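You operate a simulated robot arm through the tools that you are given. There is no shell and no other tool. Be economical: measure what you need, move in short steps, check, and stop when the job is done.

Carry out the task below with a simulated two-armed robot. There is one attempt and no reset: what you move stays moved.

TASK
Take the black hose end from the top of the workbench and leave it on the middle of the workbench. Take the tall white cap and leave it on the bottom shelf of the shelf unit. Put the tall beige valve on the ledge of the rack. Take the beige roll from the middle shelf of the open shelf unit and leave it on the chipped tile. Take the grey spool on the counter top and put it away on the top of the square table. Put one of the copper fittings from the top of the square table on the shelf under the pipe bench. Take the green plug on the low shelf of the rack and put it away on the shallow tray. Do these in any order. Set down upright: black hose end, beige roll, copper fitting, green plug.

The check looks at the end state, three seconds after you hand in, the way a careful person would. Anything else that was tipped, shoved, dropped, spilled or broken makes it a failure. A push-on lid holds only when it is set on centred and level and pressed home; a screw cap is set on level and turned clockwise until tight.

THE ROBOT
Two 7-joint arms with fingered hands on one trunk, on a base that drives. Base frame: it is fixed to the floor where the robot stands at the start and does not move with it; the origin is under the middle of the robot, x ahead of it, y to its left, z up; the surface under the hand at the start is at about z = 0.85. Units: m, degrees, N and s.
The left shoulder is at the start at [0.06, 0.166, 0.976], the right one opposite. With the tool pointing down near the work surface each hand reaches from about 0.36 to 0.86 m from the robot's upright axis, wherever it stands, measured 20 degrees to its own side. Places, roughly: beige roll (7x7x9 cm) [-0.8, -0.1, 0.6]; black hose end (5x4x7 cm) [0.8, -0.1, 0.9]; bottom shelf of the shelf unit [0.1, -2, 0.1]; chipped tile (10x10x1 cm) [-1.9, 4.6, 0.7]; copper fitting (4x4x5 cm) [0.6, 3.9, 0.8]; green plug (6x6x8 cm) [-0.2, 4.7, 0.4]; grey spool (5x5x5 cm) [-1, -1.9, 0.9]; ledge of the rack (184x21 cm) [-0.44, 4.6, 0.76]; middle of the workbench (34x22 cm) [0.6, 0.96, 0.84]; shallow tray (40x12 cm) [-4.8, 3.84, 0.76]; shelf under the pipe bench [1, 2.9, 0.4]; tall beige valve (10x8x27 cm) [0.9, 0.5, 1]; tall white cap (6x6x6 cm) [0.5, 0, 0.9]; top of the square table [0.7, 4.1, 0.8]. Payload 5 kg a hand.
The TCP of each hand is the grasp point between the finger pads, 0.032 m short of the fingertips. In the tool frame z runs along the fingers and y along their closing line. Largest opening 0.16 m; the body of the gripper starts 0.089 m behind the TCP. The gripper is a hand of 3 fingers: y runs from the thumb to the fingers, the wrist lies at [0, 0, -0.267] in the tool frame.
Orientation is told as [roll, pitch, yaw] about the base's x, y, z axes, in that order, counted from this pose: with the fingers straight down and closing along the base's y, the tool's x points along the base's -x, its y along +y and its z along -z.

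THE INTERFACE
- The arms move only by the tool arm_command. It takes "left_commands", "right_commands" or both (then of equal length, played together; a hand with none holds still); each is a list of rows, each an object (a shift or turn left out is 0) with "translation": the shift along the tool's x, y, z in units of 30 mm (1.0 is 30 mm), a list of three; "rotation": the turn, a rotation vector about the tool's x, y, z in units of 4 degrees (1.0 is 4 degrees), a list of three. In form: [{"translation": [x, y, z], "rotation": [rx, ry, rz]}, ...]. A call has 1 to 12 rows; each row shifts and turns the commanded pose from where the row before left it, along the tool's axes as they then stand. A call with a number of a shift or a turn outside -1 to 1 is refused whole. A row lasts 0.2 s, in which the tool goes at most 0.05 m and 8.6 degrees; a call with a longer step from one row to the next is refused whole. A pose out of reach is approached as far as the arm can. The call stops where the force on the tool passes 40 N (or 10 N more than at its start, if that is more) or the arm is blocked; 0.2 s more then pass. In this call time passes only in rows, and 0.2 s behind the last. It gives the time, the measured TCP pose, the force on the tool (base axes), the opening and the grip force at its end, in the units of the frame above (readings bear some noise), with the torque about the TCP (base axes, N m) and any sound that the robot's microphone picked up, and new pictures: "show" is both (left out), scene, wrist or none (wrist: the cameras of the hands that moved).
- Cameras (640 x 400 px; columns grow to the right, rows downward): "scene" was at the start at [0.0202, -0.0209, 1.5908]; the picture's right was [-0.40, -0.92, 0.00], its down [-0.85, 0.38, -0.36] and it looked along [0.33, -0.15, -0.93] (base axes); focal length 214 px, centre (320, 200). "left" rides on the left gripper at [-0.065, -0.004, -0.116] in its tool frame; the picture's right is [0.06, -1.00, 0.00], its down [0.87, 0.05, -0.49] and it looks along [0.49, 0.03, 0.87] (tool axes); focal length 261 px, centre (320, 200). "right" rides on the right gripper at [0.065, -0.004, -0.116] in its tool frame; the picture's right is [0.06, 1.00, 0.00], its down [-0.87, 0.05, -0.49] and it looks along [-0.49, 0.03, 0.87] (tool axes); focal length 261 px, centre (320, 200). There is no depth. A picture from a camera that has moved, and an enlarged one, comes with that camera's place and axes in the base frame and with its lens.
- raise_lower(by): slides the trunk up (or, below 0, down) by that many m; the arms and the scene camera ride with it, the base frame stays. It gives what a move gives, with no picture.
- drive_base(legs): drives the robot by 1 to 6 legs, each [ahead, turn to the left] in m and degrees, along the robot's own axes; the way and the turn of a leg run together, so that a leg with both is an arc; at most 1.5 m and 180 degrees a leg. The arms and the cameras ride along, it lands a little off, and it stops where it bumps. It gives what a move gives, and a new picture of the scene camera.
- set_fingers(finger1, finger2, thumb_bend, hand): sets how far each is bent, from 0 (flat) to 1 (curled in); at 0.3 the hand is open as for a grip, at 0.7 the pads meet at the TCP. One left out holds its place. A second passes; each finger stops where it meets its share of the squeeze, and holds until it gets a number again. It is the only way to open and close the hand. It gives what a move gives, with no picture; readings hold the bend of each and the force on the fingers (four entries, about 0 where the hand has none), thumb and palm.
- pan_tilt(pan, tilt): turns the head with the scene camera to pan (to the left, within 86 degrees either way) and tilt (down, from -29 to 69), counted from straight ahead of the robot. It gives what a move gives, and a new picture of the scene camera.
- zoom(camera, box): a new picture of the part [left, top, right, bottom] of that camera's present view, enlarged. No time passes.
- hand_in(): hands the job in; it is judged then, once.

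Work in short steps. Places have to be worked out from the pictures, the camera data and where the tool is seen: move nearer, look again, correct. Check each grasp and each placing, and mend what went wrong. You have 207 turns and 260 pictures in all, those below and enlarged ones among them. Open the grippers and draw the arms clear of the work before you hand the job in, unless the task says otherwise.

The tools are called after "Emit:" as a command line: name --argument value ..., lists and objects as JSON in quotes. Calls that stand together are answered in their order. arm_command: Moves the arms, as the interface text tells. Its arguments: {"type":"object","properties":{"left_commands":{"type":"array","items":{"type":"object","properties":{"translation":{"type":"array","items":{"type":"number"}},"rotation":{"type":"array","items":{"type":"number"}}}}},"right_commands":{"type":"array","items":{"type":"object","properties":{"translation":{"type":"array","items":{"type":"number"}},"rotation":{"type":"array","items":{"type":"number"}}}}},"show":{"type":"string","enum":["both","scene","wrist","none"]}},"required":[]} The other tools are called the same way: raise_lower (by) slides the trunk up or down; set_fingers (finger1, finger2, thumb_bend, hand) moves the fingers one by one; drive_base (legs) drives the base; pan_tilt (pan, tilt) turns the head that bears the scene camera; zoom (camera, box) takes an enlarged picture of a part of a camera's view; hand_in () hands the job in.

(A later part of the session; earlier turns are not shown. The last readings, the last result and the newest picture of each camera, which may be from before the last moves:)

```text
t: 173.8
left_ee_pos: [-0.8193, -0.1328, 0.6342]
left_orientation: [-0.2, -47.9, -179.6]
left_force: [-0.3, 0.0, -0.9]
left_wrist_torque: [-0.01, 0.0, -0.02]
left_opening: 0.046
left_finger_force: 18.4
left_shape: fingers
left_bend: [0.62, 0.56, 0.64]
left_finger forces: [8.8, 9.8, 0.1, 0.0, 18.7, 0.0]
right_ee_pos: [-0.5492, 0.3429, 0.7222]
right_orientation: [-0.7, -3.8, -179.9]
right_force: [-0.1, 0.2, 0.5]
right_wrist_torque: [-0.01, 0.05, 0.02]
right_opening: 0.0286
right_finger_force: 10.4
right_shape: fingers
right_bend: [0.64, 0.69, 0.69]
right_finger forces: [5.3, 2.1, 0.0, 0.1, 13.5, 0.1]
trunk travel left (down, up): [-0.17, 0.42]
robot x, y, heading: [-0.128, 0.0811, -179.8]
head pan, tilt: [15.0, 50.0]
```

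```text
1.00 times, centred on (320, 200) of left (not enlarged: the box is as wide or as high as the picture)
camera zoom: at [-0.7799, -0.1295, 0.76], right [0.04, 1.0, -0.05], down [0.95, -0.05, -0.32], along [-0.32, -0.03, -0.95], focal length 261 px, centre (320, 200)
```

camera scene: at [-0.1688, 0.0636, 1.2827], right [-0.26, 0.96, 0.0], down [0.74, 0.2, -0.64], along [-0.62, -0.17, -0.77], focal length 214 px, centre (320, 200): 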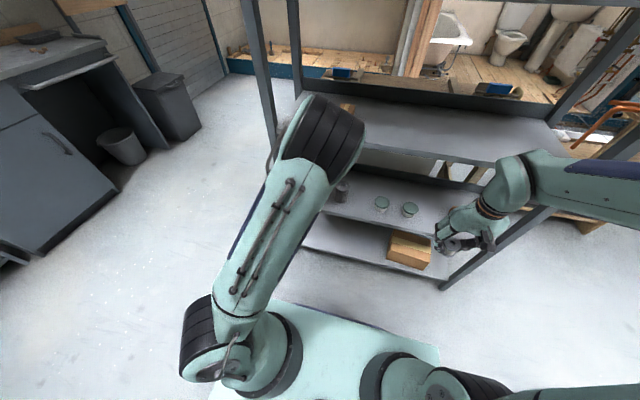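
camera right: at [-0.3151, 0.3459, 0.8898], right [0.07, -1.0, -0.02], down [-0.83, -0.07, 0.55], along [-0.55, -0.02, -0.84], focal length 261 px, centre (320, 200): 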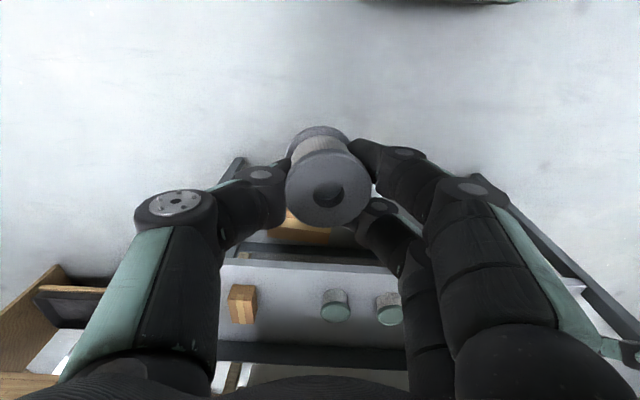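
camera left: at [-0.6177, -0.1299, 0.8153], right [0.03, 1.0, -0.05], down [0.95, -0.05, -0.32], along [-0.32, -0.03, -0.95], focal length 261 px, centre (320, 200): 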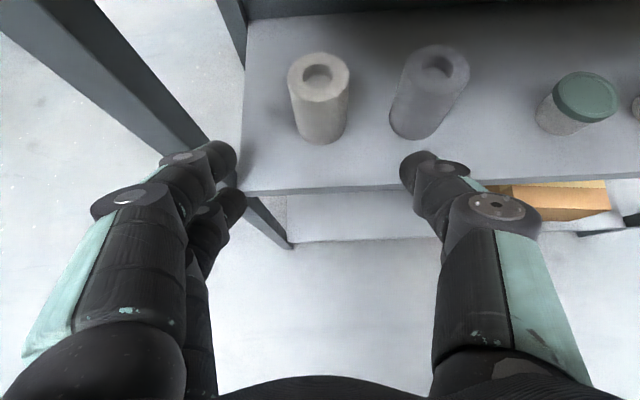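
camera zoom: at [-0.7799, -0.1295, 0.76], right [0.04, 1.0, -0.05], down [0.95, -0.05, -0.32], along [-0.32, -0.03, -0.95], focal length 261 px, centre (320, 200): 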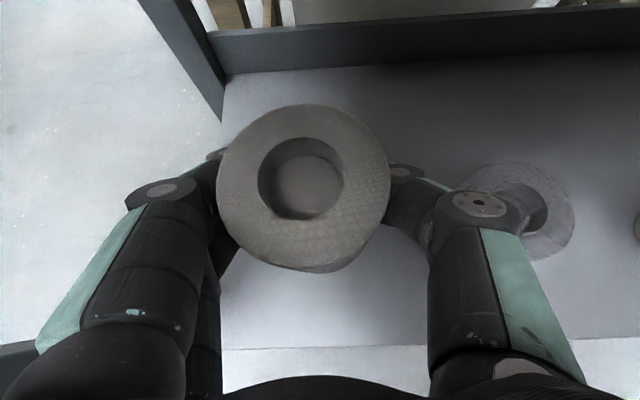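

Roll lifted. Back out, raise the trunk, turn to +y and drive up the room.

Emit:
drive_base --legs '[[-0.18, 0]]'

Emit:
raise_lower --by 0.35

Emit:
drive_base --legs '[[0, -90], [1.4, 0], [1.4, 0]]'

Emit:
pan_tilt --pan -25 --tilt 30

```text
t: 175.3
left_ee_pos: [-0.6362, -0.1338, 0.6349]
left_orientation: [-0.1, -47.9, -179.5]
left_force: [-0.7, 0.0, -1.4]
left_wrist_torque: [0.0, -0.02, 0.01]
left_opening: 0.046
left_finger_force: 18.4
left_shape: fingers
left_bend: [0.62, 0.56, 0.64]
left_finger forces: [8.8, 9.7, 0.1, 0.0, 18.5, 0.0]
right_ee_pos: [-0.3671, 0.3432, 0.7234]
right_orientation: [-0.7, -3.8, -179.7]
right_force: [-0.7, 0.1, 0.0]
right_wrist_torque: [0.02, -0.03, 0.01]
right_opening: 0.0285
right_finger_force: 10.8
right_shape: fingers
right_bend: [0.64, 0.69, 0.69]
right_finger forces: [5.4, 2.0, 0.0, 0.0, 13.5, 0.0]
trunk travel left (down, up): [-0.17, 0.42]
robot x, y, heading: [0.0589, 0.0846, -179.4]
head pan, tilt: [15.0, 50.0]
camera scene: at [0.0145, 0.0648, 1.2577], right [-0.27, 0.96, 0.0], down [0.74, 0.2, -0.64], along [-0.62, -0.17, -0.77], focal length 214 px, centre (320, 200)
```

scene: 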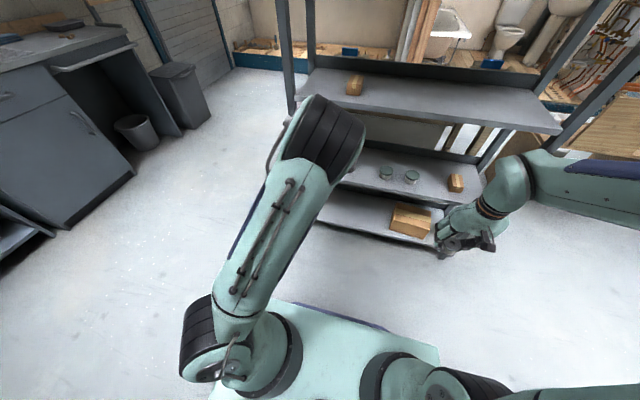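

```text
t: 178.7
left_ee_pos: [-0.6362, -0.1333, 0.9847]
left_orientation: [-0.1, -47.9, -179.4]
left_force: [-0.4, 0.1, -0.5]
left_wrist_torque: [0.01, 0.0, 0.02]
left_opening: 0.0457
left_finger_force: 18.0
left_shape: fingers
left_bend: [0.62, 0.56, 0.64]
left_finger forces: [8.8, 9.8, 0.0, 0.1, 18.5, 0.0]
right_ee_pos: [-0.366, 0.3438, 1.0742]
right_orientation: [-0.7, -3.9, -179.7]
right_force: [0.1, 0.3, 0.0]
right_wrist_torque: [0.0, 0.0, -0.01]
right_opening: 0.0285
right_finger_force: 10.6
right_shape: fingers
right_bend: [0.64, 0.69, 0.69]
right_finger forces: [5.4, 2.0, 0.0, 0.1, 13.3, 0.1]
trunk travel left (down, up): [-0.52, 0.07]
robot x, y, heading: [0.0626, 0.0831, -179.7]
head pan, tilt: [15.0, 50.0]
```

```text
t: 196.1
left_ee_pos: [-0.1509, 3.5522, 0.9839]
left_orientation: [-0.1, -47.9, 91.1]
left_force: [-0.6, -0.1, -0.9]
left_wrist_torque: [-0.02, -0.02, -0.02]
left_opening: 0.0456
left_finger_force: 17.8
left_shape: fingers
left_bend: [0.62, 0.56, 0.64]
left_finger forces: [8.5, 10.0, 0.1, 0.1, 18.1, 0.0]
right_ee_pos: [0.329, 3.2863, 1.073]
right_orientation: [-0.7, -3.8, 91.0]
right_force: [-0.4, -0.8, -0.2]
right_wrist_torque: [0.03, -0.02, -0.01]
right_opening: 0.0283
right_finger_force: 9.8
right_shape: fingers
right_bend: [0.64, 0.69, 0.69]
right_finger forces: [5.3, 2.0, 0.0, 0.1, 13.2, 0.0]
trunk travel left (down, up): [-0.52, 0.07]
robot x, y, heading: [0.0751, 2.8593, 91.2]
head pan, tilt: [15.0, 50.0]
camera scene: at [0.0529, 2.9028, 1.6077], right [0.96, 0.28, 0.0], down [0.21, -0.74, -0.64], along [-0.18, 0.62, -0.77], focal length 214 px, centre (320, 200)
```

scene: 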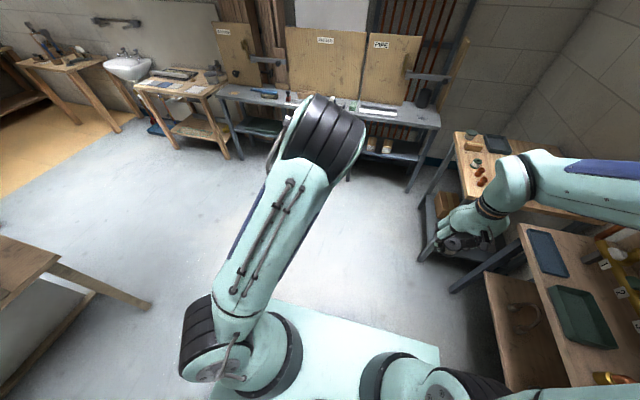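

```text
t: 197.2
left_ee_pos: [-0.1495, 3.5518, 0.9847]
left_orientation: [-0.1, -47.9, 91.2]
left_force: [0.8, 0.3, 0.0]
left_wrist_torque: [0.01, 0.0, -0.01]
left_opening: 0.0457
left_finger_force: 18.5
left_shape: fingers
left_bend: [0.62, 0.56, 0.64]
left_finger forces: [8.5, 9.9, 0.1, 0.1, 18.1, 0.0]
right_ee_pos: [0.3291, 3.2869, 1.0738]
right_orientation: [-0.7, -3.8, 90.9]
right_force: [0.0, -0.1, 0.0]
right_wrist_torque: [0.04, 0.0, -0.02]
right_opening: 0.0282
right_finger_force: 10.4
right_shape: fingers
right_bend: [0.64, 0.69, 0.69]
right_finger forces: [5.3, 1.9, 0.1, 0.0, 13.1, 0.0]
trunk travel left (down, up): [-0.52, 0.07]
robot x, y, heading: [0.0739, 2.8551, 90.9]
head pan, tilt: [-25.0, 30.0]
camera scene: at [0.1109, 2.9112, 1.6372], right [0.92, -0.4, 0.0], down [-0.2, -0.46, -0.87], along [0.35, 0.79, -0.5], focal length 214 px, centre (320, 200)
```

scene: 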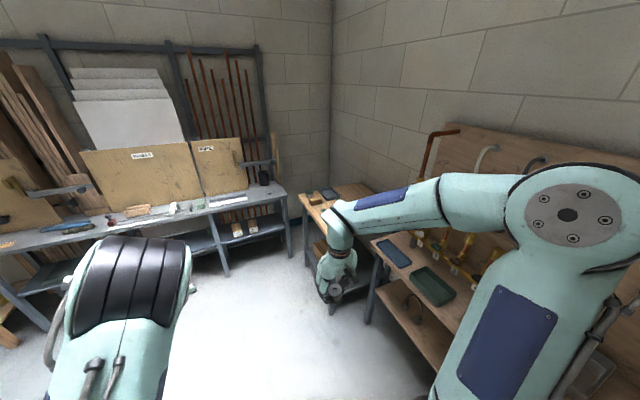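

Emit:
zoom --camera "scene" --box '[270, 160, 510, 310]'

```text
2.67 times, centred on (390, 235) of scene
camera zoom: at [0.1109, 2.9112, 1.6372], right [0.92, -0.4, 0.0], down [-0.2, -0.46, -0.87], along [0.35, 0.79, -0.5], focal length 572 px, centre (133, 107)
```

zoom: 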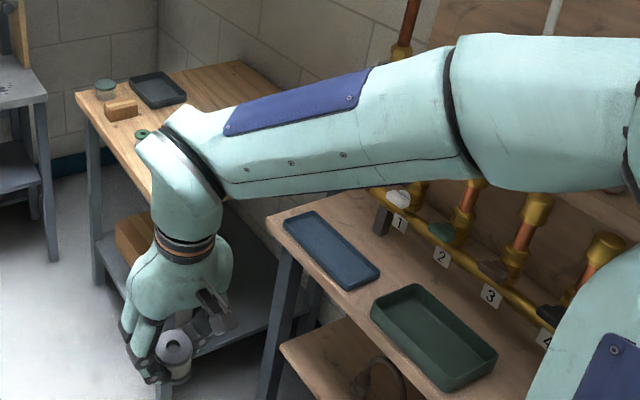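

I see the square table beyond, with copper fittings near its left edge at about [0.63, 3.96]. I retract the left hand first, then drive up and turn to face the table.

Emit:
arm_command --left_commands '[{"translation": [0.25, 0, -0.9]}, {"translation": [0.25, 0, -0.9]}, {"translation": [0.25, 0, -0.9]}, {"translation": [0.25, 0, -0.9]}, {"translation": [0.25, 0, -0.9]}, {"translation": [0.25, 0, -0.9]}, {"translation": [0.25, 0, -0.9]}, {"translation": [0.25, 0, -0.9]}]' --show "none"

Emit:
drive_base --legs '[[0, 9], [0.95, 0], [0, -100]]'

Emit:
pan_tilt --pan -5 --tilt 48

```text
t: 199.0
left_ee_pos: [-0.1464, 3.3681, 1.0948]
left_orientation: [0.0, -47.7, 91.2]
left_force: [0.0, -0.6, -1.9]
left_wrist_torque: [0.01, -0.03, -0.01]
left_opening: 0.0456
left_finger_force: 18.5
left_shape: fingers
left_bend: [0.62, 0.56, 0.65]
left_finger forces: [8.5, 9.8, 0.0, 0.1, 18.0, 0.0]
left hand out of reach, approached as far as the arm can: row 7, 8
right_ee_pos: [0.3281, 3.2852, 1.0746]
right_orientation: [-0.7, -3.9, 91.1]
right_force: [0.4, -0.1, -0.1]
right_wrist_torque: [0.04, -0.01, 0.02]
right_opening: 0.0283
right_finger_force: 10.3
right_shape: fingers
right_bend: [0.64, 0.69, 0.69]
right_finger forces: [5.4, 2.0, 0.0, 0.0, 13.1, 0.0]
trunk travel left (down, up): [-0.52, 0.07]
robot x, y, heading: [0.0729, 2.8551, 91.4]
head pan, tilt: [-25.0, 30.0]
```

```text
t: 209.2
left_ee_pos: [0.4247, 4.0363, 1.0938]
left_orientation: [0.0, -47.8, -0.6]
left_force: [0.4, -0.3, -0.6]
left_wrist_torque: [-0.01, 0.01, 0.0]
left_opening: 0.0454
left_finger_force: 17.8
left_shape: fingers
left_bend: [0.63, 0.56, 0.65]
left_finger forces: [8.0, 9.8, 0.1, 0.1, 17.4, 0.0]
right_ee_pos: [0.3281, 3.5638, 1.0726]
right_orientation: [-0.7, -3.9, -0.7]
right_force: [0.4, 0.1, -0.2]
right_wrist_torque: [0.02, 0.0, -0.01]
right_opening: 0.0281
right_finger_force: 10.1
right_shape: fingers
right_bend: [0.64, 0.69, 0.69]
right_finger forces: [5.2, 2.1, 0.0, 0.0, 12.7, 0.0]
trunk travel left (down, up): [-0.52, 0.07]
robot x, y, heading: [-0.0946, 3.8324, -0.4]
head pan, tilt: [-25.0, 30.0]
camera scene: at [-0.0419, 3.7942, 1.6372], right [-0.43, -0.9, 0.0], down [-0.45, 0.22, -0.87], along [0.78, -0.37, -0.5], focal length 214 px, centre (320, 200)
```

scene: 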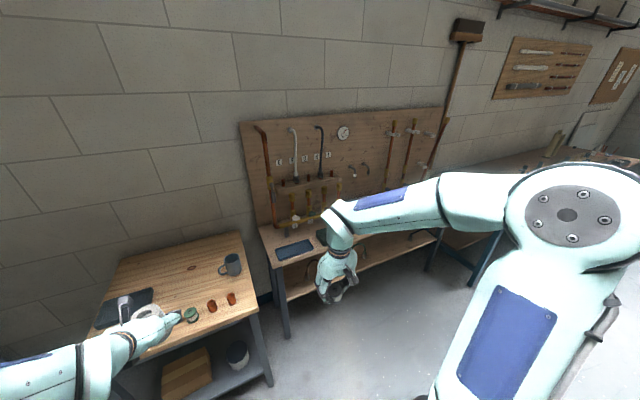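

```text
t: 210.0
left_ee_pos: [0.4259, 4.0373, 1.0936]
left_orientation: [0.0, -47.8, -0.6]
left_force: [-0.2, -0.5, -1.4]
left_wrist_torque: [0.0, 0.01, 0.0]
left_opening: 0.0452
left_finger_force: 18.0
left_shape: fingers
left_bend: [0.63, 0.56, 0.65]
left_finger forces: [8.0, 9.8, 0.0, 0.0, 17.4, 0.0]
right_ee_pos: [0.3289, 3.5637, 1.0729]
right_orientation: [-0.7, -3.9, -0.7]
right_force: [-0.8, -0.2, -0.1]
right_wrist_torque: [0.02, -0.01, 0.03]
right_opening: 0.0282
right_finger_force: 10.3
right_shape: fingers
right_bend: [0.64, 0.69, 0.69]
right_finger forces: [5.1, 2.1, 0.1, 0.1, 12.7, 0.1]
trunk travel left (down, up): [-0.52, 0.07]
robot x, y, heading: [-0.0909, 3.8278, -0.5]
head pan, tilt: [-5.0, 48.0]
camera scene: at [-0.045, 3.8256, 1.6105], right [-0.1, -1.0, 0.0], down [-0.74, 0.07, -0.67], along [0.67, -0.07, -0.74], focal length 214 px, centre (320, 200)
```

scene: 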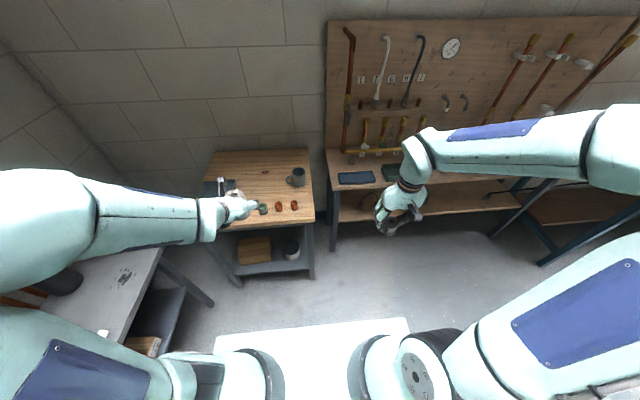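

Emit:
zoom --camera "scene" --box '[190, 135, 350, 235]'

```text
4.00 times, centred on (270, 185) of scene
camera zoom: at [-0.045, 3.8256, 1.6105], right [-0.1, -1.0, 0.0], down [-0.74, 0.07, -0.67], along [0.67, -0.07, -0.74], focal length 858 px, centre (520, 260)
```

zoom: 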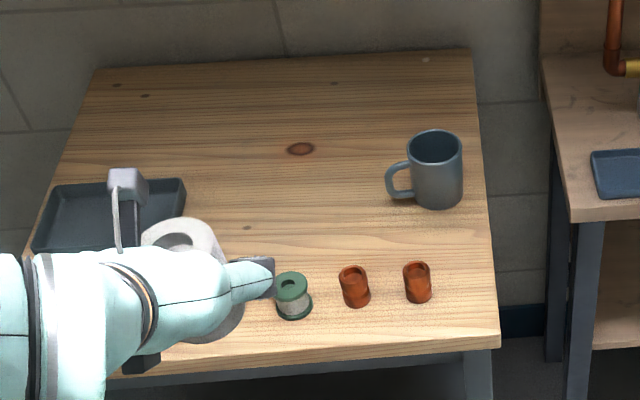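

Copper fittings at about [0.655, 3.95] and [0.655, 3.88]; free middle of the table near [0.82, 4.02]. I move the left hand aside and drive 0.18 m closer.

Emit:
arm_command --left_commands '[{"translation": [-0.3, 1, -0.28]}, {"translation": [-0.3, 1, -0.28]}, {"translation": [-0.3, 1, -0.28]}, {"translation": [-0.3, 1, -0.28]}, {"translation": [-0.3, 1, -0.28]}, {"translation": [-0.3, 1, -0.28]}, {"translation": [-0.3, 1, -0.28]}, {"translation": [-0.3, 1, -0.28]}]' --show "none"

Emit:
drive_base --legs '[[0.18, 0]]'

```text
t: 211.8
left_ee_pos: [0.4235, 4.2807, 1.1911]
left_orientation: [0.0, -47.8, -0.5]
left_force: [0.7, 1.3, -0.9]
left_wrist_torque: [0.01, 0.01, -0.02]
left_opening: 0.0448
left_finger_force: 17.0
left_shape: fingers
left_bend: [0.63, 0.55, 0.65]
left_finger forces: [7.5, 9.8, 0.0, 0.0, 17.0, 0.0]
right_ee_pos: [0.3287, 3.5651, 1.0728]
right_orientation: [-0.6, -3.9, -0.7]
right_force: [0.2, 1.6, -0.5]
right_wrist_torque: [-0.03, 0.03, 0.01]
right_opening: 0.028
right_finger_force: 9.8
right_shape: fingers
right_bend: [0.64, 0.69, 0.69]
right_finger forces: [5.2, 1.9, 0.0, 0.0, 12.6, 0.0]
trunk travel left (down, up): [-0.52, 0.07]
robot x, y, heading: [-0.0898, 3.8321, -0.6]
head pan, tilt: [-5.0, 48.0]
```

```text
t: 213.3
left_ee_pos: [0.6057, 4.2768, 1.1912]
left_orientation: [-0.1, -47.7, -0.8]
left_force: [0.2, -0.2, -0.1]
left_wrist_torque: [0.01, 0.03, 0.02]
left_opening: 0.0451
left_finger_force: 17.3
left_shape: fingers
left_bend: [0.63, 0.55, 0.65]
left_finger forces: [7.5, 9.8, 0.1, 0.0, 17.0, 0.0]
right_ee_pos: [0.5102, 3.5619, 1.0741]
right_orientation: [-0.7, -3.8, -0.8]
right_force: [0.9, -0.1, -0.1]
right_wrist_torque: [-0.04, 0.04, -0.01]
right_opening: 0.0278
right_finger_force: 9.2
right_shape: fingers
right_bend: [0.64, 0.69, 0.69]
right_finger forces: [5.3, 2.1, 0.0, 0.0, 12.7, 0.0]
trunk travel left (down, up): [-0.52, 0.07]
robot x, y, heading: [0.0872, 3.8301, -1.0]
head pan, tilt: [-5.0, 48.0]
camera scene: at [0.1374, 3.8238, 1.6103], right [-0.1, -1.0, 0.0], down [-0.74, 0.07, -0.67], along [0.66, -0.07, -0.74], focal length 214 px, centre (320, 200)
```

scene: 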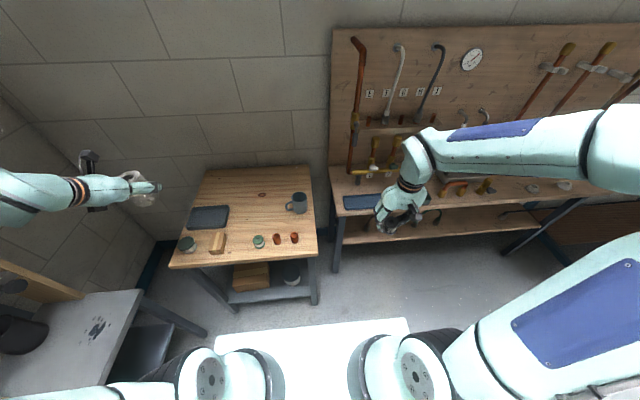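

Table is clear at the middle. Carry the spool over to about [0.80, 4.03].

Emit:
arm_command --right_commands '[{"translation": [-0.6, 0.98, 0]}, {"translation": [-0.6, 0.98, 0]}, {"translation": [-0.6, 0.98, 0]}, {"translation": [-0.6, 0.98, 0]}, {"translation": [-0.6, 0.98, 0]}, {"translation": [-0.6, 0.98, 0]}, {"translation": [-0.6, 0.98, 0]}, {"translation": [-0.6, 0.98, 0]}, {"translation": [-0.6, 0.98, 0]}, {"translation": [-0.6, 0.98, 0]}, {"translation": [-0.6, 0.98, 0]}, {"translation": [-0.6, 0.98, 0]}]' --show "none"

Emit:
arm_command --right_commands '[{"translation": [-0.6, 0.98, 0]}, {"translation": [-0.6, 0.98, 0.3]}, {"translation": [-0.6, 0.98, 0.6]}, {"translation": [-0.5, 0.6, 0.9]}, {"translation": [0, 0, 1]}]' --show "both"

```text
t: 215.9
left_ee_pos: [0.6048, 4.2777, 1.1904]
left_orientation: [-0.2, -47.6, -0.6]
left_force: [0.5, 0.8, -1.3]
left_wrist_torque: [-0.01, 0.01, -0.04]
left_opening: 0.0448
left_finger_force: 17.7
left_shape: fingers
left_bend: [0.63, 0.55, 0.65]
left_finger forces: [7.5, 9.9, 0.1, 0.0, 16.7, 0.0]
right_ee_pos: [0.7326, 3.9146, 1.0875]
right_orientation: [-0.9, -3.8, -0.8]
right_force: [0.1, -0.6, 0.3]
right_wrist_torque: [-0.01, 0.02, 0.02]
right_opening: 0.0278
right_finger_force: 10.0
right_shape: fingers
right_bend: [0.64, 0.69, 0.69]
right_finger forces: [5.2, 2.1, 0.0, 0.0, 12.2, 0.1]
trunk travel left (down, up): [-0.52, 0.07]
robot x, y, heading: [0.0876, 3.8314, -0.6]
head pan, tilt: [-5.0, 48.0]
```

```text
t: 217.1
left_ee_pos: [0.6052, 4.2767, 1.1912]
left_orientation: [-0.1, -47.6, -0.6]
left_force: [-0.2, 0.1, -0.8]
left_wrist_torque: [0.0, 0.02, 0.02]
left_opening: 0.045
left_finger_force: 17.2
left_shape: fingers
left_bend: [0.63, 0.55, 0.65]
left_finger forces: [7.4, 9.9, 0.0, 0.1, 16.8, 0.0]
right_ee_pos: [0.7785, 4.0145, 1.0084]
right_orientation: [-0.8, -3.8, -0.8]
right_force: [0.5, 0.0, -0.6]
right_wrist_torque: [0.02, 0.04, -0.01]
right_opening: 0.0277
right_finger_force: 9.5
right_shape: fingers
right_bend: [0.64, 0.69, 0.69]
right_finger forces: [5.2, 2.0, 0.0, 0.1, 11.7, 0.1]
right hand out of reach, approached as far as the arm can: row 3, 4
trunk travel left (down, up): [-0.52, 0.07]
robot x, y, heading: [0.0867, 3.8271, -0.8]
head pan, tilt: [-5.0, 48.0]
camera scene: at [0.1367, 3.8238, 1.6103], right [-0.1, -1.0, 0.0], down [-0.74, 0.07, -0.67], along [0.67, -0.07, -0.74], focal length 214 px, centre (320, 200)
camera right: at [0.7058, 4.0128, 1.1202], right [-0.05, 1.0, -0.02], down [0.84, 0.05, 0.55], along [0.55, 0.01, -0.84], focal length 261 px, centre (320, 200)
```

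scene: 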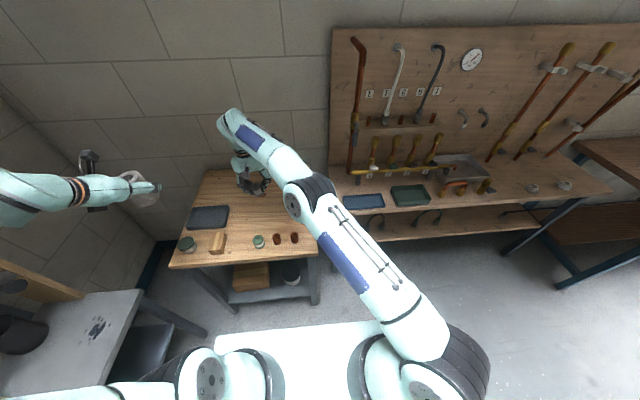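
right: 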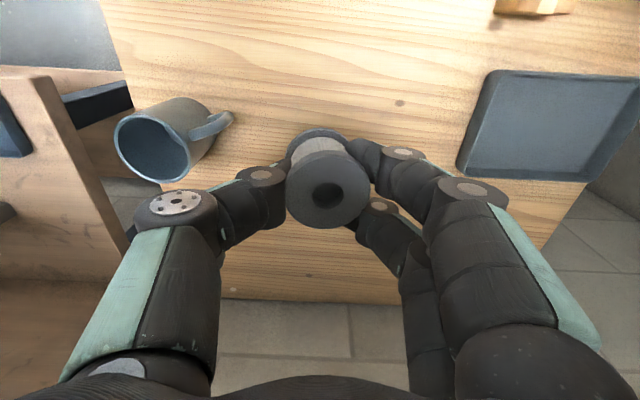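

Clear below. Shift 1.5 cm away from the mug and lower to just above the table.

Emit:
arm_command --right_commands '[{"translation": [0, 0.5, 0.6]}, {"translation": [0, 0, 1]}, {"translation": [0, 0, 1]}, {"translation": [0, 0, 1]}, {"translation": [0, 0, 1]}, {"translation": [0, 0, 0.4]}, {"translation": [0, 0, 0.2]}, {"translation": [0, 0, 0.2]}]' --show "wrist"

```text
t: 218.9
left_ee_pos: [0.6045, 4.2763, 1.1924]
left_orientation: [0.0, -47.8, -0.7]
left_force: [0.2, -0.6, -1.0]
left_wrist_torque: [0.0, -0.01, 0.0]
left_opening: 0.0447
left_finger_force: 16.8
left_shape: fingers
left_bend: [0.63, 0.55, 0.65]
left_finger forces: [7.4, 9.9, 0.0, 0.0, 16.8, 0.0]
right_ee_pos: [0.7876, 4.0297, 0.8465]
right_orientation: [-0.6, -3.8, -0.9]
right_force: [-1.1, 0.7, -0.1]
right_wrist_torque: [0.0, 0.01, 0.03]
right_opening: 0.0279
right_finger_force: 8.8
right_shape: fingers
right_bend: [0.64, 0.69, 0.69]
right_finger forces: [5.3, 1.8, 0.1, 0.1, 11.3, 0.1]
trunk travel left (down, up): [-0.52, 0.07]
robot x, y, heading: [0.0877, 3.8298, -0.4]
head pan, tilt: [-5.0, 48.0]
camera right: at [0.7149, 4.028, 0.957], right [-0.05, 1.0, -0.02], down [0.84, 0.05, 0.55], along [0.55, 0.01, -0.84], focal length 261 px, centre (320, 200)
```

right: 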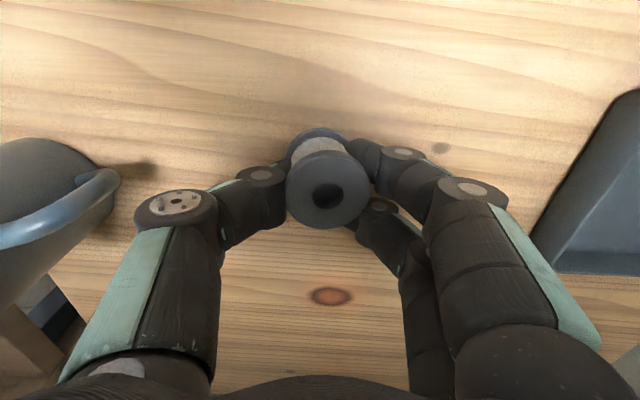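

Emit:
arm_command --right_commands '[{"translation": [0, 0, 0.2]}, {"translation": [0, 0, 0.12]}, {"translation": [0, 0, 0.1]}, {"translation": [0, 0, 0.1]}, {"translation": [0, 0, 0.1]}]' --show "none"

```text
t: 219.9
left_ee_pos: [0.6023, 4.2762, 1.1909]
left_orientation: [-0.1, -47.8, -0.7]
left_force: [0.7, 1.0, -0.8]
left_wrist_torque: [0.03, 0.02, -0.02]
left_opening: 0.0447
left_finger_force: 17.1
left_shape: fingers
left_bend: [0.63, 0.55, 0.65]
left_finger forces: [7.2, 9.9, 0.1, 0.0, 16.9, 0.0]
right_ee_pos: [0.7919, 4.0324, 0.8394]
right_orientation: [-0.2, -4.5, -1.0]
right_force: [-3.0, -1.5, 20.2]
right_wrist_torque: [0.32, 0.3, 0.08]
right_opening: 0.0283
right_finger_force: 24.2
right_shape: fingers
right_bend: [0.67, 0.69, 0.69]
right_finger forces: [18.1, 1.5, 0.0, 0.0, 27.2, 0.0]
trunk travel left (down, up): [-0.52, 0.07]
robot x, y, heading: [0.0897, 3.8301, -0.8]
head pan, tilt: [-5.0, 48.0]
stopped in row 5 (right hand): the force on the tool passed its limit at 43 N (the readings are from after the stop); the commanded pose is now the measured one
```

Contact on the table. Ease up slightly, release and look.

Emit:
arm_command --right_commands '[{"translation": [0, 0, -0.1]}]' --show "none"

Emit:
set_fingers --hand "right" --finger1 0.52 --finger2 0.52 --thumb_bend 0.52

Emit:
arm_command --right_commands '[{"translation": [0, 0, -0.6]}, {"translation": [0, 0, -1]}, {"translation": [0, 0, -1]}, {"translation": [0, 0, -1]}]' --show "wrist"

```text
t: 220.3
left_ee_pos: [0.6042, 4.2761, 1.1921]
left_orientation: [-0.2, -47.7, -0.8]
left_force: [-0.2, -0.6, -1.0]
left_wrist_torque: [-0.01, 0.0, -0.01]
left_opening: 0.0446
left_finger_force: 17.0
left_shape: fingers
left_bend: [0.63, 0.55, 0.65]
left_finger forces: [7.2, 9.9, 0.1, 0.0, 16.8, 0.0]
right_ee_pos: [0.791, 4.0323, 0.8408]
right_orientation: [-0.4, -4.4, -0.9]
right_force: [4.1, 0.7, 14.6]
right_wrist_torque: [0.33, -0.08, -0.1]
right_opening: 0.0282
right_finger_force: 19.0
right_shape: fingers
right_bend: [0.66, 0.69, 0.69]
right_finger forces: [13.7, 2.0, 0.0, 0.0, 22.1, 0.1]
trunk travel left (down, up): [-0.52, 0.07]
robot x, y, heading: [0.0847, 3.8305, -0.5]
head pan, tilt: [-5.0, 48.0]
```

```text
t: 221.3
left_ee_pos: [0.6032, 4.2754, 1.1924]
left_orientation: [0.1, -47.9, -0.7]
left_force: [0.6, 0.2, -0.9]
left_wrist_torque: [0.02, -0.02, -0.02]
left_opening: 0.0447
left_finger_force: 17.3
left_shape: fingers
left_bend: [0.63, 0.55, 0.65]
left_finger forces: [7.3, 9.9, 0.1, 0.0, 16.7, 0.0]
right_ee_pos: [0.7889, 4.0311, 0.8404]
right_orientation: [-0.3, -4.4, -0.9]
right_force: [2.7, -1.9, 20.0]
right_wrist_torque: [0.04, 0.17, -0.01]
right_opening: 0.0641
right_finger_force: 10.1
right_shape: fingers
right_bend: [0.6, 0.52, 0.53]
right_finger forces: [13.1, 0.0, 0.0, 0.0, 6.9, 0.0]
trunk travel left (down, up): [-0.52, 0.07]
robot x, y, heading: [0.0879, 3.8296, -0.6]
head pan, tilt: [-5.0, 48.0]
```

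```text
t: 222.3
left_ee_pos: [0.6038, 4.2766, 1.1914]
left_orientation: [-0.2, -47.8, -0.8]
left_force: [0.1, 0.9, -1.6]
left_wrist_torque: [-0.03, -0.05, 0.0]
left_opening: 0.0444
left_finger_force: 16.9
left_shape: fingers
left_bend: [0.63, 0.55, 0.65]
left_finger forces: [7.2, 9.9, 0.1, 0.0, 16.7, 0.1]
right_ee_pos: [0.7802, 4.0343, 0.946]
right_orientation: [-0.5, -4.1, -0.8]
right_force: [-0.1, 0.5, -0.6]
right_wrist_torque: [-0.01, -0.02, 0.0]
right_opening: 0.0782
right_finger_force: 0.0
right_shape: fingers
right_bend: [0.52, 0.52, 0.52]
right_finger forces: [0.0, 0.1, 0.0, 0.1, 0.1, 0.1]
trunk travel left (down, up): [-0.52, 0.07]
robot x, y, heading: [0.0873, 3.8311, -0.5]
head pan, tilt: [-5.0, 48.0]
camera right: at [0.7069, 4.0317, 1.057], right [-0.05, 1.0, -0.01], down [0.83, 0.05, 0.55], along [0.55, 0.02, -0.83], focal length 261 px, centre (320, 200)
```

right: 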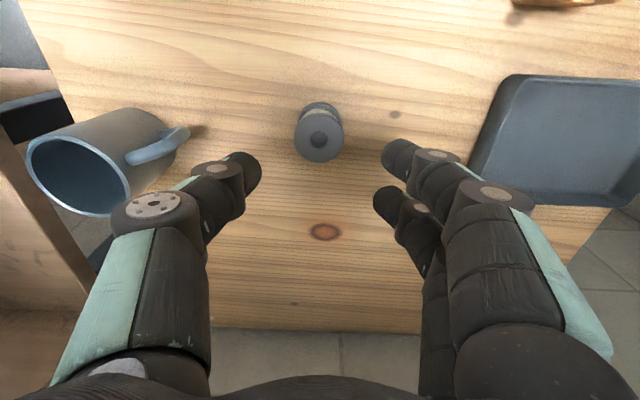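

Spool stands upright on the table. Now back the right hand off and pitch it 45° for a copper fitting (to place it under the bench later).

Emit:
arm_command --right_commands '[{"translation": [0, 0, -1]}, {"translation": [0.95, -0.57, -0.6]}, {"translation": [0.95, -0.57, -0.4]}, {"translation": [0.95, -0.57, -0.4]}, {"translation": [0.95, -0.57, -0.4]}, {"translation": [0.95, -0.57, 0]}, {"translation": [0.95, -0.57, 0]}, {"translation": [0.95, -0.57, 0]}, {"translation": [0.95, -0.57, 0]}]' --show "none"

Emit:
arm_command --right_commands '[{"rotation": [0, -1, 0]}, {"rotation": [0, -1, 0]}, {"rotation": [0, -1, 0]}, {"rotation": [0, -1, 0]}, {"rotation": [0, -1, 0]}, {"rotation": [0, -1, 0]}, {"rotation": [0, -1, 0]}, {"rotation": [0, -1, 0]}, {"rotation": [0, -1, 0]}, {"rotation": [0, -1, 0]}, {"rotation": [0, -0.5, 0]}]' --show "both"

```text
t: 224.3
left_ee_pos: [0.6038, 4.2774, 1.1916]
left_orientation: [0.1, -47.8, -0.7]
left_force: [-1.2, -0.4, -0.9]
left_wrist_torque: [0.01, 0.0, 0.0]
left_opening: 0.0445
left_finger_force: 16.9
left_shape: fingers
left_bend: [0.63, 0.55, 0.65]
left_finger forces: [7.2, 9.9, 0.0, 0.0, 16.7, 0.1]
right_ee_pos: [0.5457, 3.8989, 1.0138]
right_orientation: [-0.4, -4.1, -0.9]
right_force: [0.4, 0.3, 0.3]
right_wrist_torque: [0.04, -0.04, 0.01]
right_opening: 0.0789
right_finger_force: 0.0
right_shape: fingers
right_bend: [0.52, 0.52, 0.52]
right_finger forces: [0.0, 0.0, 0.0, 0.0, 0.1, 0.1]
trunk travel left (down, up): [-0.52, 0.07]
robot x, y, heading: [0.091, 3.8273, -0.6]
head pan, tilt: [-5.0, 48.0]
```

```text
t: 226.7
left_ee_pos: [0.6047, 4.2768, 1.1927]
left_orientation: [-0.1, -47.8, -0.7]
left_force: [0.1, 0.5, -0.3]
left_wrist_torque: [0.01, -0.02, 0.0]
left_opening: 0.0447
left_finger_force: 16.8
left_shape: fingers
left_bend: [0.63, 0.55, 0.65]
left_finger forces: [7.3, 9.9, 0.0, 0.0, 16.7, 0.0]
right_ee_pos: [0.5466, 3.8992, 1.0155]
right_orientation: [-0.7, -46.2, -0.5]
right_force: [0.4, 0.4, -0.3]
right_wrist_torque: [0.0, 0.0, 0.02]
right_opening: 0.0789
right_finger_force: 0.1
right_shape: fingers
right_bend: [0.52, 0.52, 0.52]
right_finger forces: [0.0, 0.0, 0.1, 0.1, 0.0, 0.1]
trunk travel left (down, up): [-0.52, 0.07]
robot x, y, heading: [0.0893, 3.8283, -0.9]
head pan, tilt: [-5.0, 48.0]
camera scene: at [0.1355, 3.8239, 1.6104], right [-0.1, -1.0, 0.0], down [-0.74, 0.07, -0.67], along [0.67, -0.07, -0.74], focal length 214 px, centre (320, 200)
camera right: at [0.4178, 3.8979, 1.0486], right [-0.03, 1.0, -0.05], down [0.25, 0.06, 0.97], along [0.97, 0.01, -0.25], focal length 261 px, centre (320, 200)
```

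scene: 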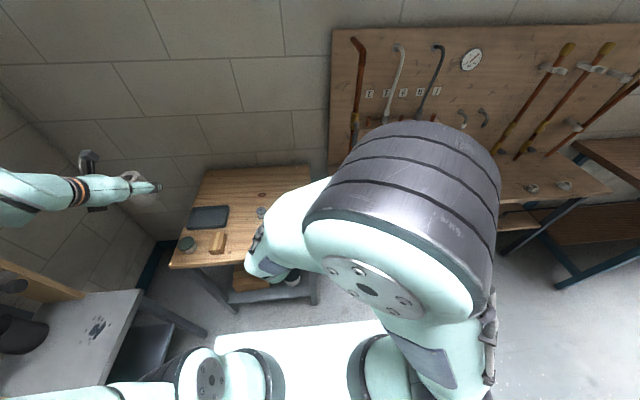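
right: 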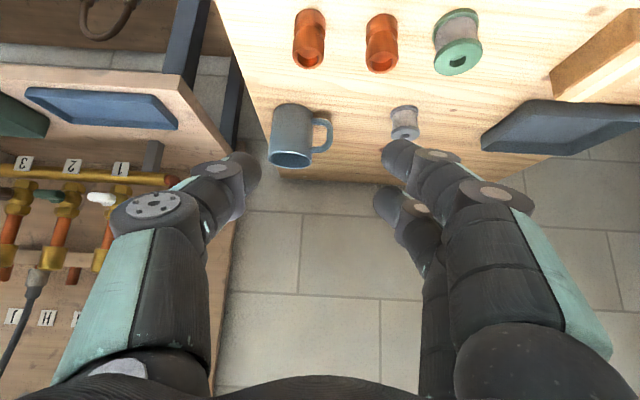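

Fitting B at about [0.642, 3.88]. Narrow the hand and go in most of the way.

Emit:
set_fingers --hand "right" --finger1 0.55 --finger2 0.55 --thumb_bend 0.55

Emit:
arm_command --right_commands '[{"translation": [0.5, -0.37, 0.5]}, {"translation": [0.5, -0.37, 0.5]}, {"translation": [0.5, 0, 0.9]}, {"translation": [0.4, 0, 0.9]}, {"translation": [0.2, 0, 0.9]}, {"translation": [0, 0, 0.9]}]' --show "wrist"

```text
t: 227.7
left_ee_pos: [0.6043, 4.2772, 1.1915]
left_orientation: [-0.1, -47.8, -0.8]
left_force: [0.0, -0.1, -0.6]
left_wrist_torque: [0.02, 0.02, 0.02]
left_opening: 0.0447
left_finger_force: 16.8
left_shape: fingers
left_bend: [0.63, 0.55, 0.65]
left_finger forces: [7.2, 9.9, 0.0, 0.0, 16.7, 0.0]
right_ee_pos: [0.547, 3.8993, 1.0153]
right_orientation: [-0.6, -46.2, -0.5]
right_force: [0.1, -0.4, 0.1]
right_wrist_torque: [-0.01, -0.02, 0.0]
right_opening: 0.0679
right_finger_force: 0.0
right_shape: fingers
right_bend: [0.55, 0.55, 0.55]
right_finger forces: [0.0, 0.1, 0.0, 0.0, 0.0, 0.0]
trunk travel left (down, up): [-0.52, 0.07]
robot x, y, heading: [0.089, 3.8281, -0.7]
head pan, tilt: [-5.0, 48.0]
```

```text
t: 229.1
left_ee_pos: [0.6049, 4.2769, 1.1925]
left_orientation: [-0.1, -47.7, -0.7]
left_force: [0.2, 0.5, -0.7]
left_wrist_torque: [0.03, 0.08, -0.04]
left_opening: 0.0445
left_finger_force: 16.7
left_shape: fingers
left_bend: [0.63, 0.55, 0.65]
left_finger forces: [7.2, 9.9, 0.0, 0.0, 16.7, 0.0]
right_ee_pos: [0.6017, 3.8767, 0.8734]
right_orientation: [-0.6, -46.2, -0.6]
right_force: [0.2, 0.3, 0.1]
right_wrist_torque: [0.0, 0.01, 0.0]
right_opening: 0.0677
right_finger_force: 0.0
right_shape: fingers
right_bend: [0.55, 0.55, 0.55]
right_finger forces: [0.0, 0.1, 0.0, 0.0, 0.0, 0.0]
trunk travel left (down, up): [-0.52, 0.07]
robot x, y, heading: [0.089, 3.8292, -1.0]
head pan, tilt: [-5.0, 48.0]
camera right: at [0.4732, 3.8737, 0.9065], right [-0.03, 1.0, -0.05], down [0.25, 0.06, 0.97], along [0.97, 0.01, -0.25], focal length 261 px, centre (320, 200)
```

right: 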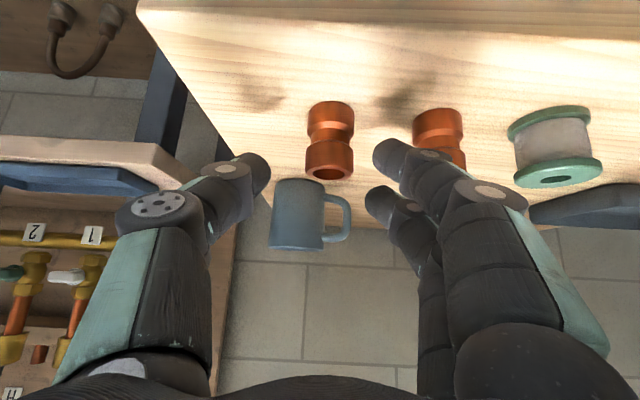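

Emit:
arm_command --right_commands '[{"translation": [-0.25, 0.1, 0.7]}, {"translation": [-0.25, 0, 0.7]}, {"translation": [0, 0, 0.7]}]' --show "wrist"

```text
t: 229.9
left_ee_pos: [0.6031, 4.2755, 1.1924]
left_orientation: [-0.1, -47.8, -0.7]
left_force: [0.5, 0.2, -0.3]
left_wrist_torque: [0.02, -0.01, -0.01]
left_opening: 0.0445
left_finger_force: 17.0
left_shape: fingers
left_bend: [0.63, 0.55, 0.65]
left_finger forces: [7.2, 9.8, 0.0, 0.0, 16.5, 0.1]
right_ee_pos: [0.6591, 3.8802, 0.8437]
right_orientation: [-0.5, -46.2, -0.6]
right_force: [2.0, -0.2, 5.1]
right_wrist_torque: [0.24, -0.13, -0.05]
right_opening: 0.0673
right_finger_force: 2.7
right_shape: fingers
right_bend: [0.55, 0.55, 0.55]
right_finger forces: [5.6, 0.0, 0.0, 0.1, 0.1, 0.0]
trunk travel left (down, up): [-0.52, 0.07]
robot x, y, heading: [0.088, 3.8285, -0.6]
head pan, tilt: [-5.0, 48.0]
camera right: at [0.5301, 3.8772, 0.8765], right [-0.03, 1.0, -0.05], down [0.25, 0.06, 0.97], along [0.97, 0.01, -0.25], focal length 261 px, centre (320, 200)
```

right: 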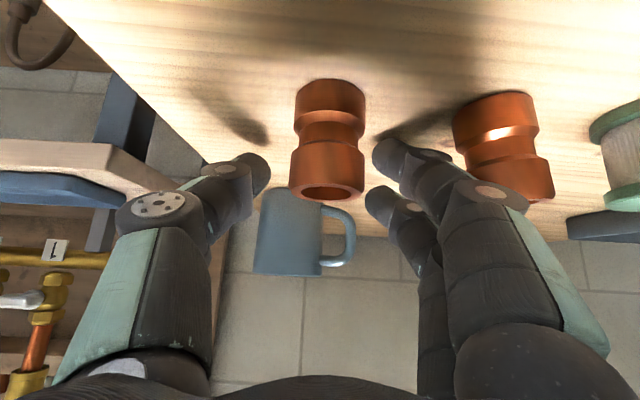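

The fitting is ~2 cm nearer than the pads; pull straight back 2.2 cm at this height, then close.

Emit:
arm_command --right_commands '[{"translation": [0.25, 0, -0.3]}, {"translation": [0.25, 0, -0.25]}]' --show "wrist"

Emit:
set_fingers --hand "right" --finger1 0.72 --finger2 0.72 --thumb_bend 0.72

Emit:
arm_command --right_commands '[{"translation": [-0.35, 0, -0.35]}, {"translation": [-0.7, 0, -0.7]}, {"translation": [-0.7, 0, -0.7]}]' --show "wrist"

```text
t: 230.5
left_ee_pos: [0.603, 4.2766, 1.1914]
left_orientation: [-0.1, -47.9, -0.6]
left_force: [1.6, -0.2, -0.4]
left_wrist_torque: [0.01, 0.01, 0.02]
left_opening: 0.0446
left_finger_force: 16.6
left_shape: fingers
left_bend: [0.63, 0.55, 0.65]
left_finger forces: [7.2, 9.9, 0.0, 0.0, 16.6, 0.0]
right_ee_pos: [0.6372, 3.8791, 0.8438]
right_orientation: [-0.6, -46.4, -0.6]
right_force: [4.1, 0.0, 12.8]
right_wrist_torque: [0.51, -0.46, -0.22]
right_opening: 0.0672
right_finger_force: 6.5
right_shape: fingers
right_bend: [0.56, 0.55, 0.55]
right_finger forces: [12.8, 0.0, 0.0, 0.0, 0.1, 0.0]
trunk travel left (down, up): [-0.52, 0.07]
robot x, y, heading: [0.089, 3.8295, -0.8]
head pan, tilt: [-5.0, 48.0]
camera right: at [0.5077, 3.8768, 0.8763], right [-0.03, 1.0, -0.05], down [0.24, 0.06, 0.97], along [0.97, 0.01, -0.25], focal length 261 px, centre (320, 200)
```

right: 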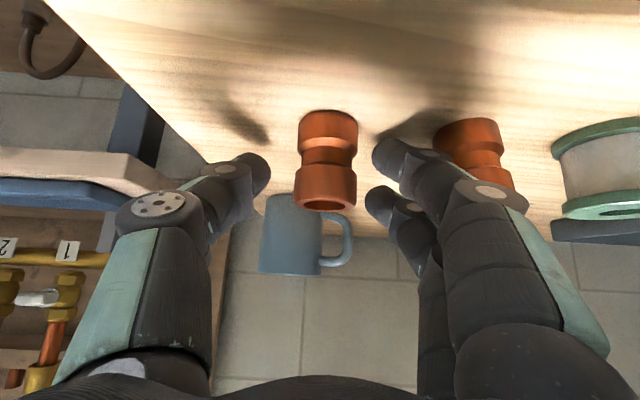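

```text
t: 231.5
left_ee_pos: [0.6046, 4.2762, 1.1919]
left_orientation: [-0.1, -47.7, -0.7]
left_force: [0.4, -0.4, -1.1]
left_wrist_torque: [-0.03, 0.01, -0.01]
left_opening: 0.0443
left_finger_force: 16.5
left_shape: fingers
left_bend: [0.63, 0.55, 0.65]
left_finger forces: [7.3, 9.9, 0.0, 0.0, 16.6, 0.0]
right_ee_pos: [0.6358, 3.8786, 0.8422]
right_orientation: [-0.6, -46.2, -0.4]
right_force: [0.3, -0.1, 0.1]
right_wrist_torque: [-0.01, 0.01, 0.01]
right_opening: 0.0067
right_finger_force: 0.2
right_shape: fingers
right_bend: [0.72, 0.72, 0.72]
right_finger forces: [0.1, 0.0, 0.0, 0.0, 0.1, 0.1]
trunk travel left (down, up): [-0.52, 0.07]
robot x, y, heading: [0.0906, 3.8285, -0.8]
head pan, tilt: [-5.0, 48.0]
```

```text
t: 232.3
left_ee_pos: [0.6038, 4.2758, 1.1917]
left_orientation: [-0.1, -47.7, -0.6]
left_force: [-1.2, 0.6, -0.5]
left_wrist_torque: [-0.03, -0.01, 0.04]
left_opening: 0.0447
left_finger_force: 17.2
left_shape: fingers
left_bend: [0.63, 0.55, 0.65]
left_finger forces: [7.2, 9.9, 0.1, 0.0, 16.5, 0.0]
right_ee_pos: [0.6325, 3.8814, 0.9171]
right_orientation: [-0.6, -46.2, -0.4]
right_force: [-0.4, 0.3, -0.9]
right_wrist_torque: [-0.01, -0.02, 0.04]
right_opening: 0.0068
right_finger_force: 0.0
right_shape: fingers
right_bend: [0.72, 0.72, 0.72]
right_finger forces: [0.1, 0.0, 0.0, 0.0, 0.0, 0.0]
trunk travel left (down, up): [-0.52, 0.07]
robot x, y, heading: [0.0864, 3.8273, -0.7]
head pan, tilt: [-5.0, 48.0]
camera right: at [0.5042, 3.879, 0.95], right [-0.03, 1.0, -0.05], down [0.25, 0.06, 0.97], along [0.97, 0.01, -0.25], focal length 261 px, centre (320, 200)
```

right: 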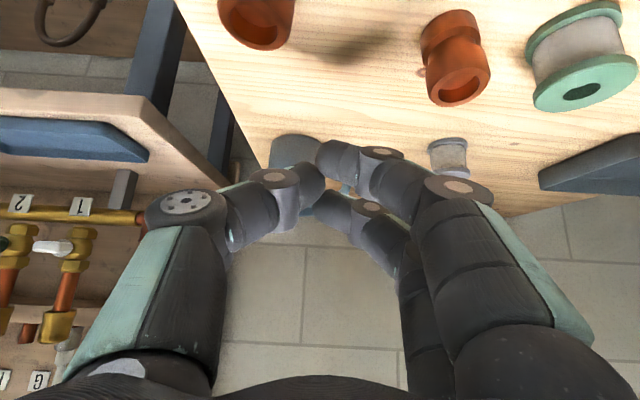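

Missed: the fitting slipped out toward me and now stands nearer the edge. Raise back and look.

Emit:
arm_command --right_commands '[{"translation": [0, -0.3, -0.9]}, {"translation": [0, -0.3, -0.9]}, {"translation": [-0.3, 0, -0.9]}, {"translation": [-0.3, 0, -0.9]}, {"translation": [-0.3, 0, -0.9]}]' --show "wrist"

Emit:
set_fingers --hand "right" --finger1 0.53 --finger2 0.53 --thumb_bend 0.53

```text
t: 233.5
left_ee_pos: [0.6038, 4.277, 1.1927]
left_orientation: [0.0, -47.8, -0.8]
left_force: [0.2, -0.2, -1.0]
left_wrist_torque: [0.0, -0.01, -0.02]
left_opening: 0.044
left_finger_force: 16.3
left_shape: fingers
left_bend: [0.63, 0.55, 0.65]
left_finger forces: [7.2, 9.9, 0.0, 0.0, 16.6, 0.0]
right_ee_pos: [0.5558, 3.8636, 1.0302]
right_orientation: [-0.6, -46.3, -0.4]
right_force: [-0.7, -0.5, 0.2]
right_wrist_torque: [0.0, -0.03, 0.0]
right_opening: 0.0067
right_finger_force: 0.2
right_shape: fingers
right_bend: [0.72, 0.72, 0.72]
right_finger forces: [0.0, 0.0, 0.1, 0.1, 0.1, 0.1]
trunk travel left (down, up): [-0.52, 0.07]
robot x, y, heading: [0.0895, 3.8318, -0.6]
head pan, tilt: [-5.0, 48.0]
camera right: at [0.427, 3.8617, 1.0638], right [-0.03, 1.0, -0.05], down [0.25, 0.06, 0.97], along [0.97, 0.01, -0.25], focal length 261 px, centre (320, 200)
```

right: 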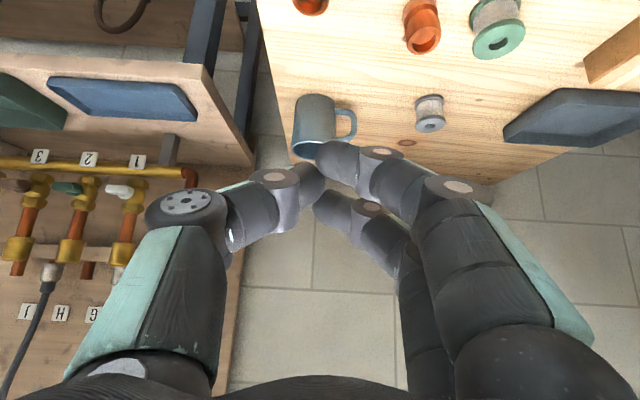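

```text
t: 234.5
left_ee_pos: [0.6037, 4.2767, 1.1918]
left_orientation: [-0.1, -47.8, -0.7]
left_force: [0.3, 0.1, -1.8]
left_wrist_torque: [0.0, 0.03, 0.01]
left_opening: 0.0445
left_finger_force: 16.7
left_shape: fingers
left_bend: [0.63, 0.55, 0.65]
left_finger forces: [7.1, 9.9, 0.0, 0.0, 16.6, 0.1]
right_ee_pos: [0.5562, 3.8638, 1.0308]
right_orientation: [-0.6, -46.2, -0.5]
right_force: [-0.3, 0.3, 0.5]
right_wrist_torque: [0.03, 0.01, 0.04]
right_opening: 0.0741
right_finger_force: 0.2
right_shape: fingers
right_bend: [0.53, 0.53, 0.53]
right_finger forces: [0.1, 0.0, 0.0, 0.0, 0.0, 0.0]
trunk travel left (down, up): [-0.52, 0.07]
robot x, y, heading: [0.0896, 3.8263, -0.7]
head pan, tilt: [-5.0, 48.0]
```

Fitting B now stands near [0.597, 3.846]. I back the base 12 cm to get it in view and have easier reach.

Emit:
drive_base --legs '[[-0.12, 0]]'

Emit:
arm_command --right_commands '[{"translation": [0.3, 0, 0]}]' --show "wrist"

```text
t: 235.8
left_ee_pos: [0.4814, 4.2777, 1.1932]
left_orientation: [-0.1, -48.0, -0.7]
left_force: [-0.1, -0.2, -0.4]
left_wrist_torque: [-0.02, 0.0, 0.03]
left_opening: 0.0445
left_finger_force: 16.7
left_shape: fingers
left_bend: [0.63, 0.55, 0.65]
left_finger forces: [7.2, 9.9, 0.0, 0.0, 16.6, 0.0]
right_ee_pos: [0.433, 3.8661, 1.0318]
right_orientation: [-0.7, -46.2, -0.5]
right_force: [-0.9, -1.0, 0.4]
right_wrist_torque: [-0.01, 0.01, 0.02]
right_opening: 0.0742
right_finger_force: 0.1
right_shape: fingers
right_bend: [0.53, 0.53, 0.53]
right_finger forces: [0.0, 0.0, 0.1, 0.1, 0.0, 0.0]
trunk travel left (down, up): [-0.52, 0.07]
robot x, y, heading: [-0.0291, 3.8271, -0.8]
head pan, tilt: [-5.0, 48.0]
camera scene: at [0.012, 3.8253, 1.6105], right [-0.1, -0.99, 0.0], down [-0.74, 0.07, -0.67], along [0.67, -0.07, -0.74], focal length 214 px, centre (320, 200)
```

scene: 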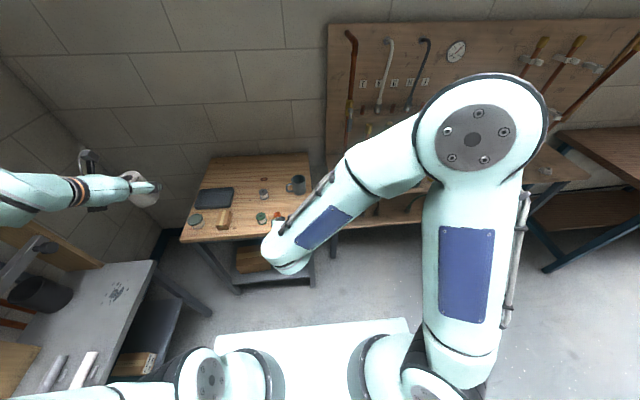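

```text
t: 236.2
left_ee_pos: [0.4816, 4.2795, 1.1919]
left_orientation: [-0.1, -47.7, -0.7]
left_force: [-0.3, 0.3, -1.4]
left_wrist_torque: [-0.01, -0.01, -0.05]
left_opening: 0.0444
left_finger_force: 16.9
left_shape: fingers
left_bend: [0.63, 0.55, 0.65]
left_finger forces: [7.1, 9.9, 0.0, 0.0, 16.6, 0.0]
right_ee_pos: [0.4291, 3.8659, 1.0238]
right_orientation: [-0.6, -46.3, -0.5]
right_force: [0.4, -0.3, -0.1]
right_wrist_torque: [0.01, 0.03, 0.0]
right_opening: 0.0744
right_finger_force: 0.1
right_shape: fingers
right_bend: [0.53, 0.53, 0.53]
right_finger forces: [0.1, 0.1, 0.1, 0.1, 0.0, 0.0]
trunk travel left (down, up): [-0.52, 0.07]
robot x, y, heading: [-0.0318, 3.8317, -0.6]
head pan, tilt: [-5.0, 48.0]
camera right: at [0.2996, 3.8637, 1.057], right [-0.03, 1.0, -0.05], down [0.25, 0.06, 0.97], along [0.97, 0.01, -0.25], focal length 261 px, centre (320, 200)
```

right: 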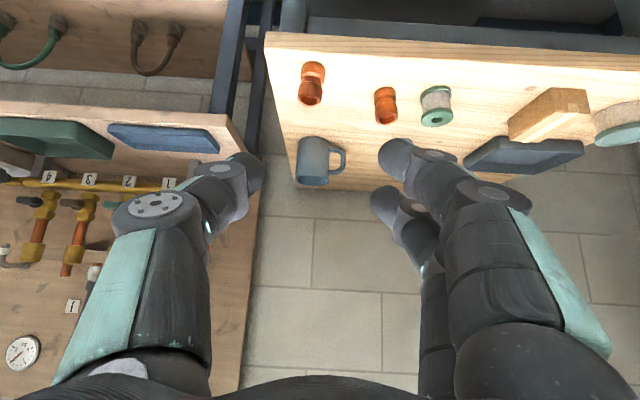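

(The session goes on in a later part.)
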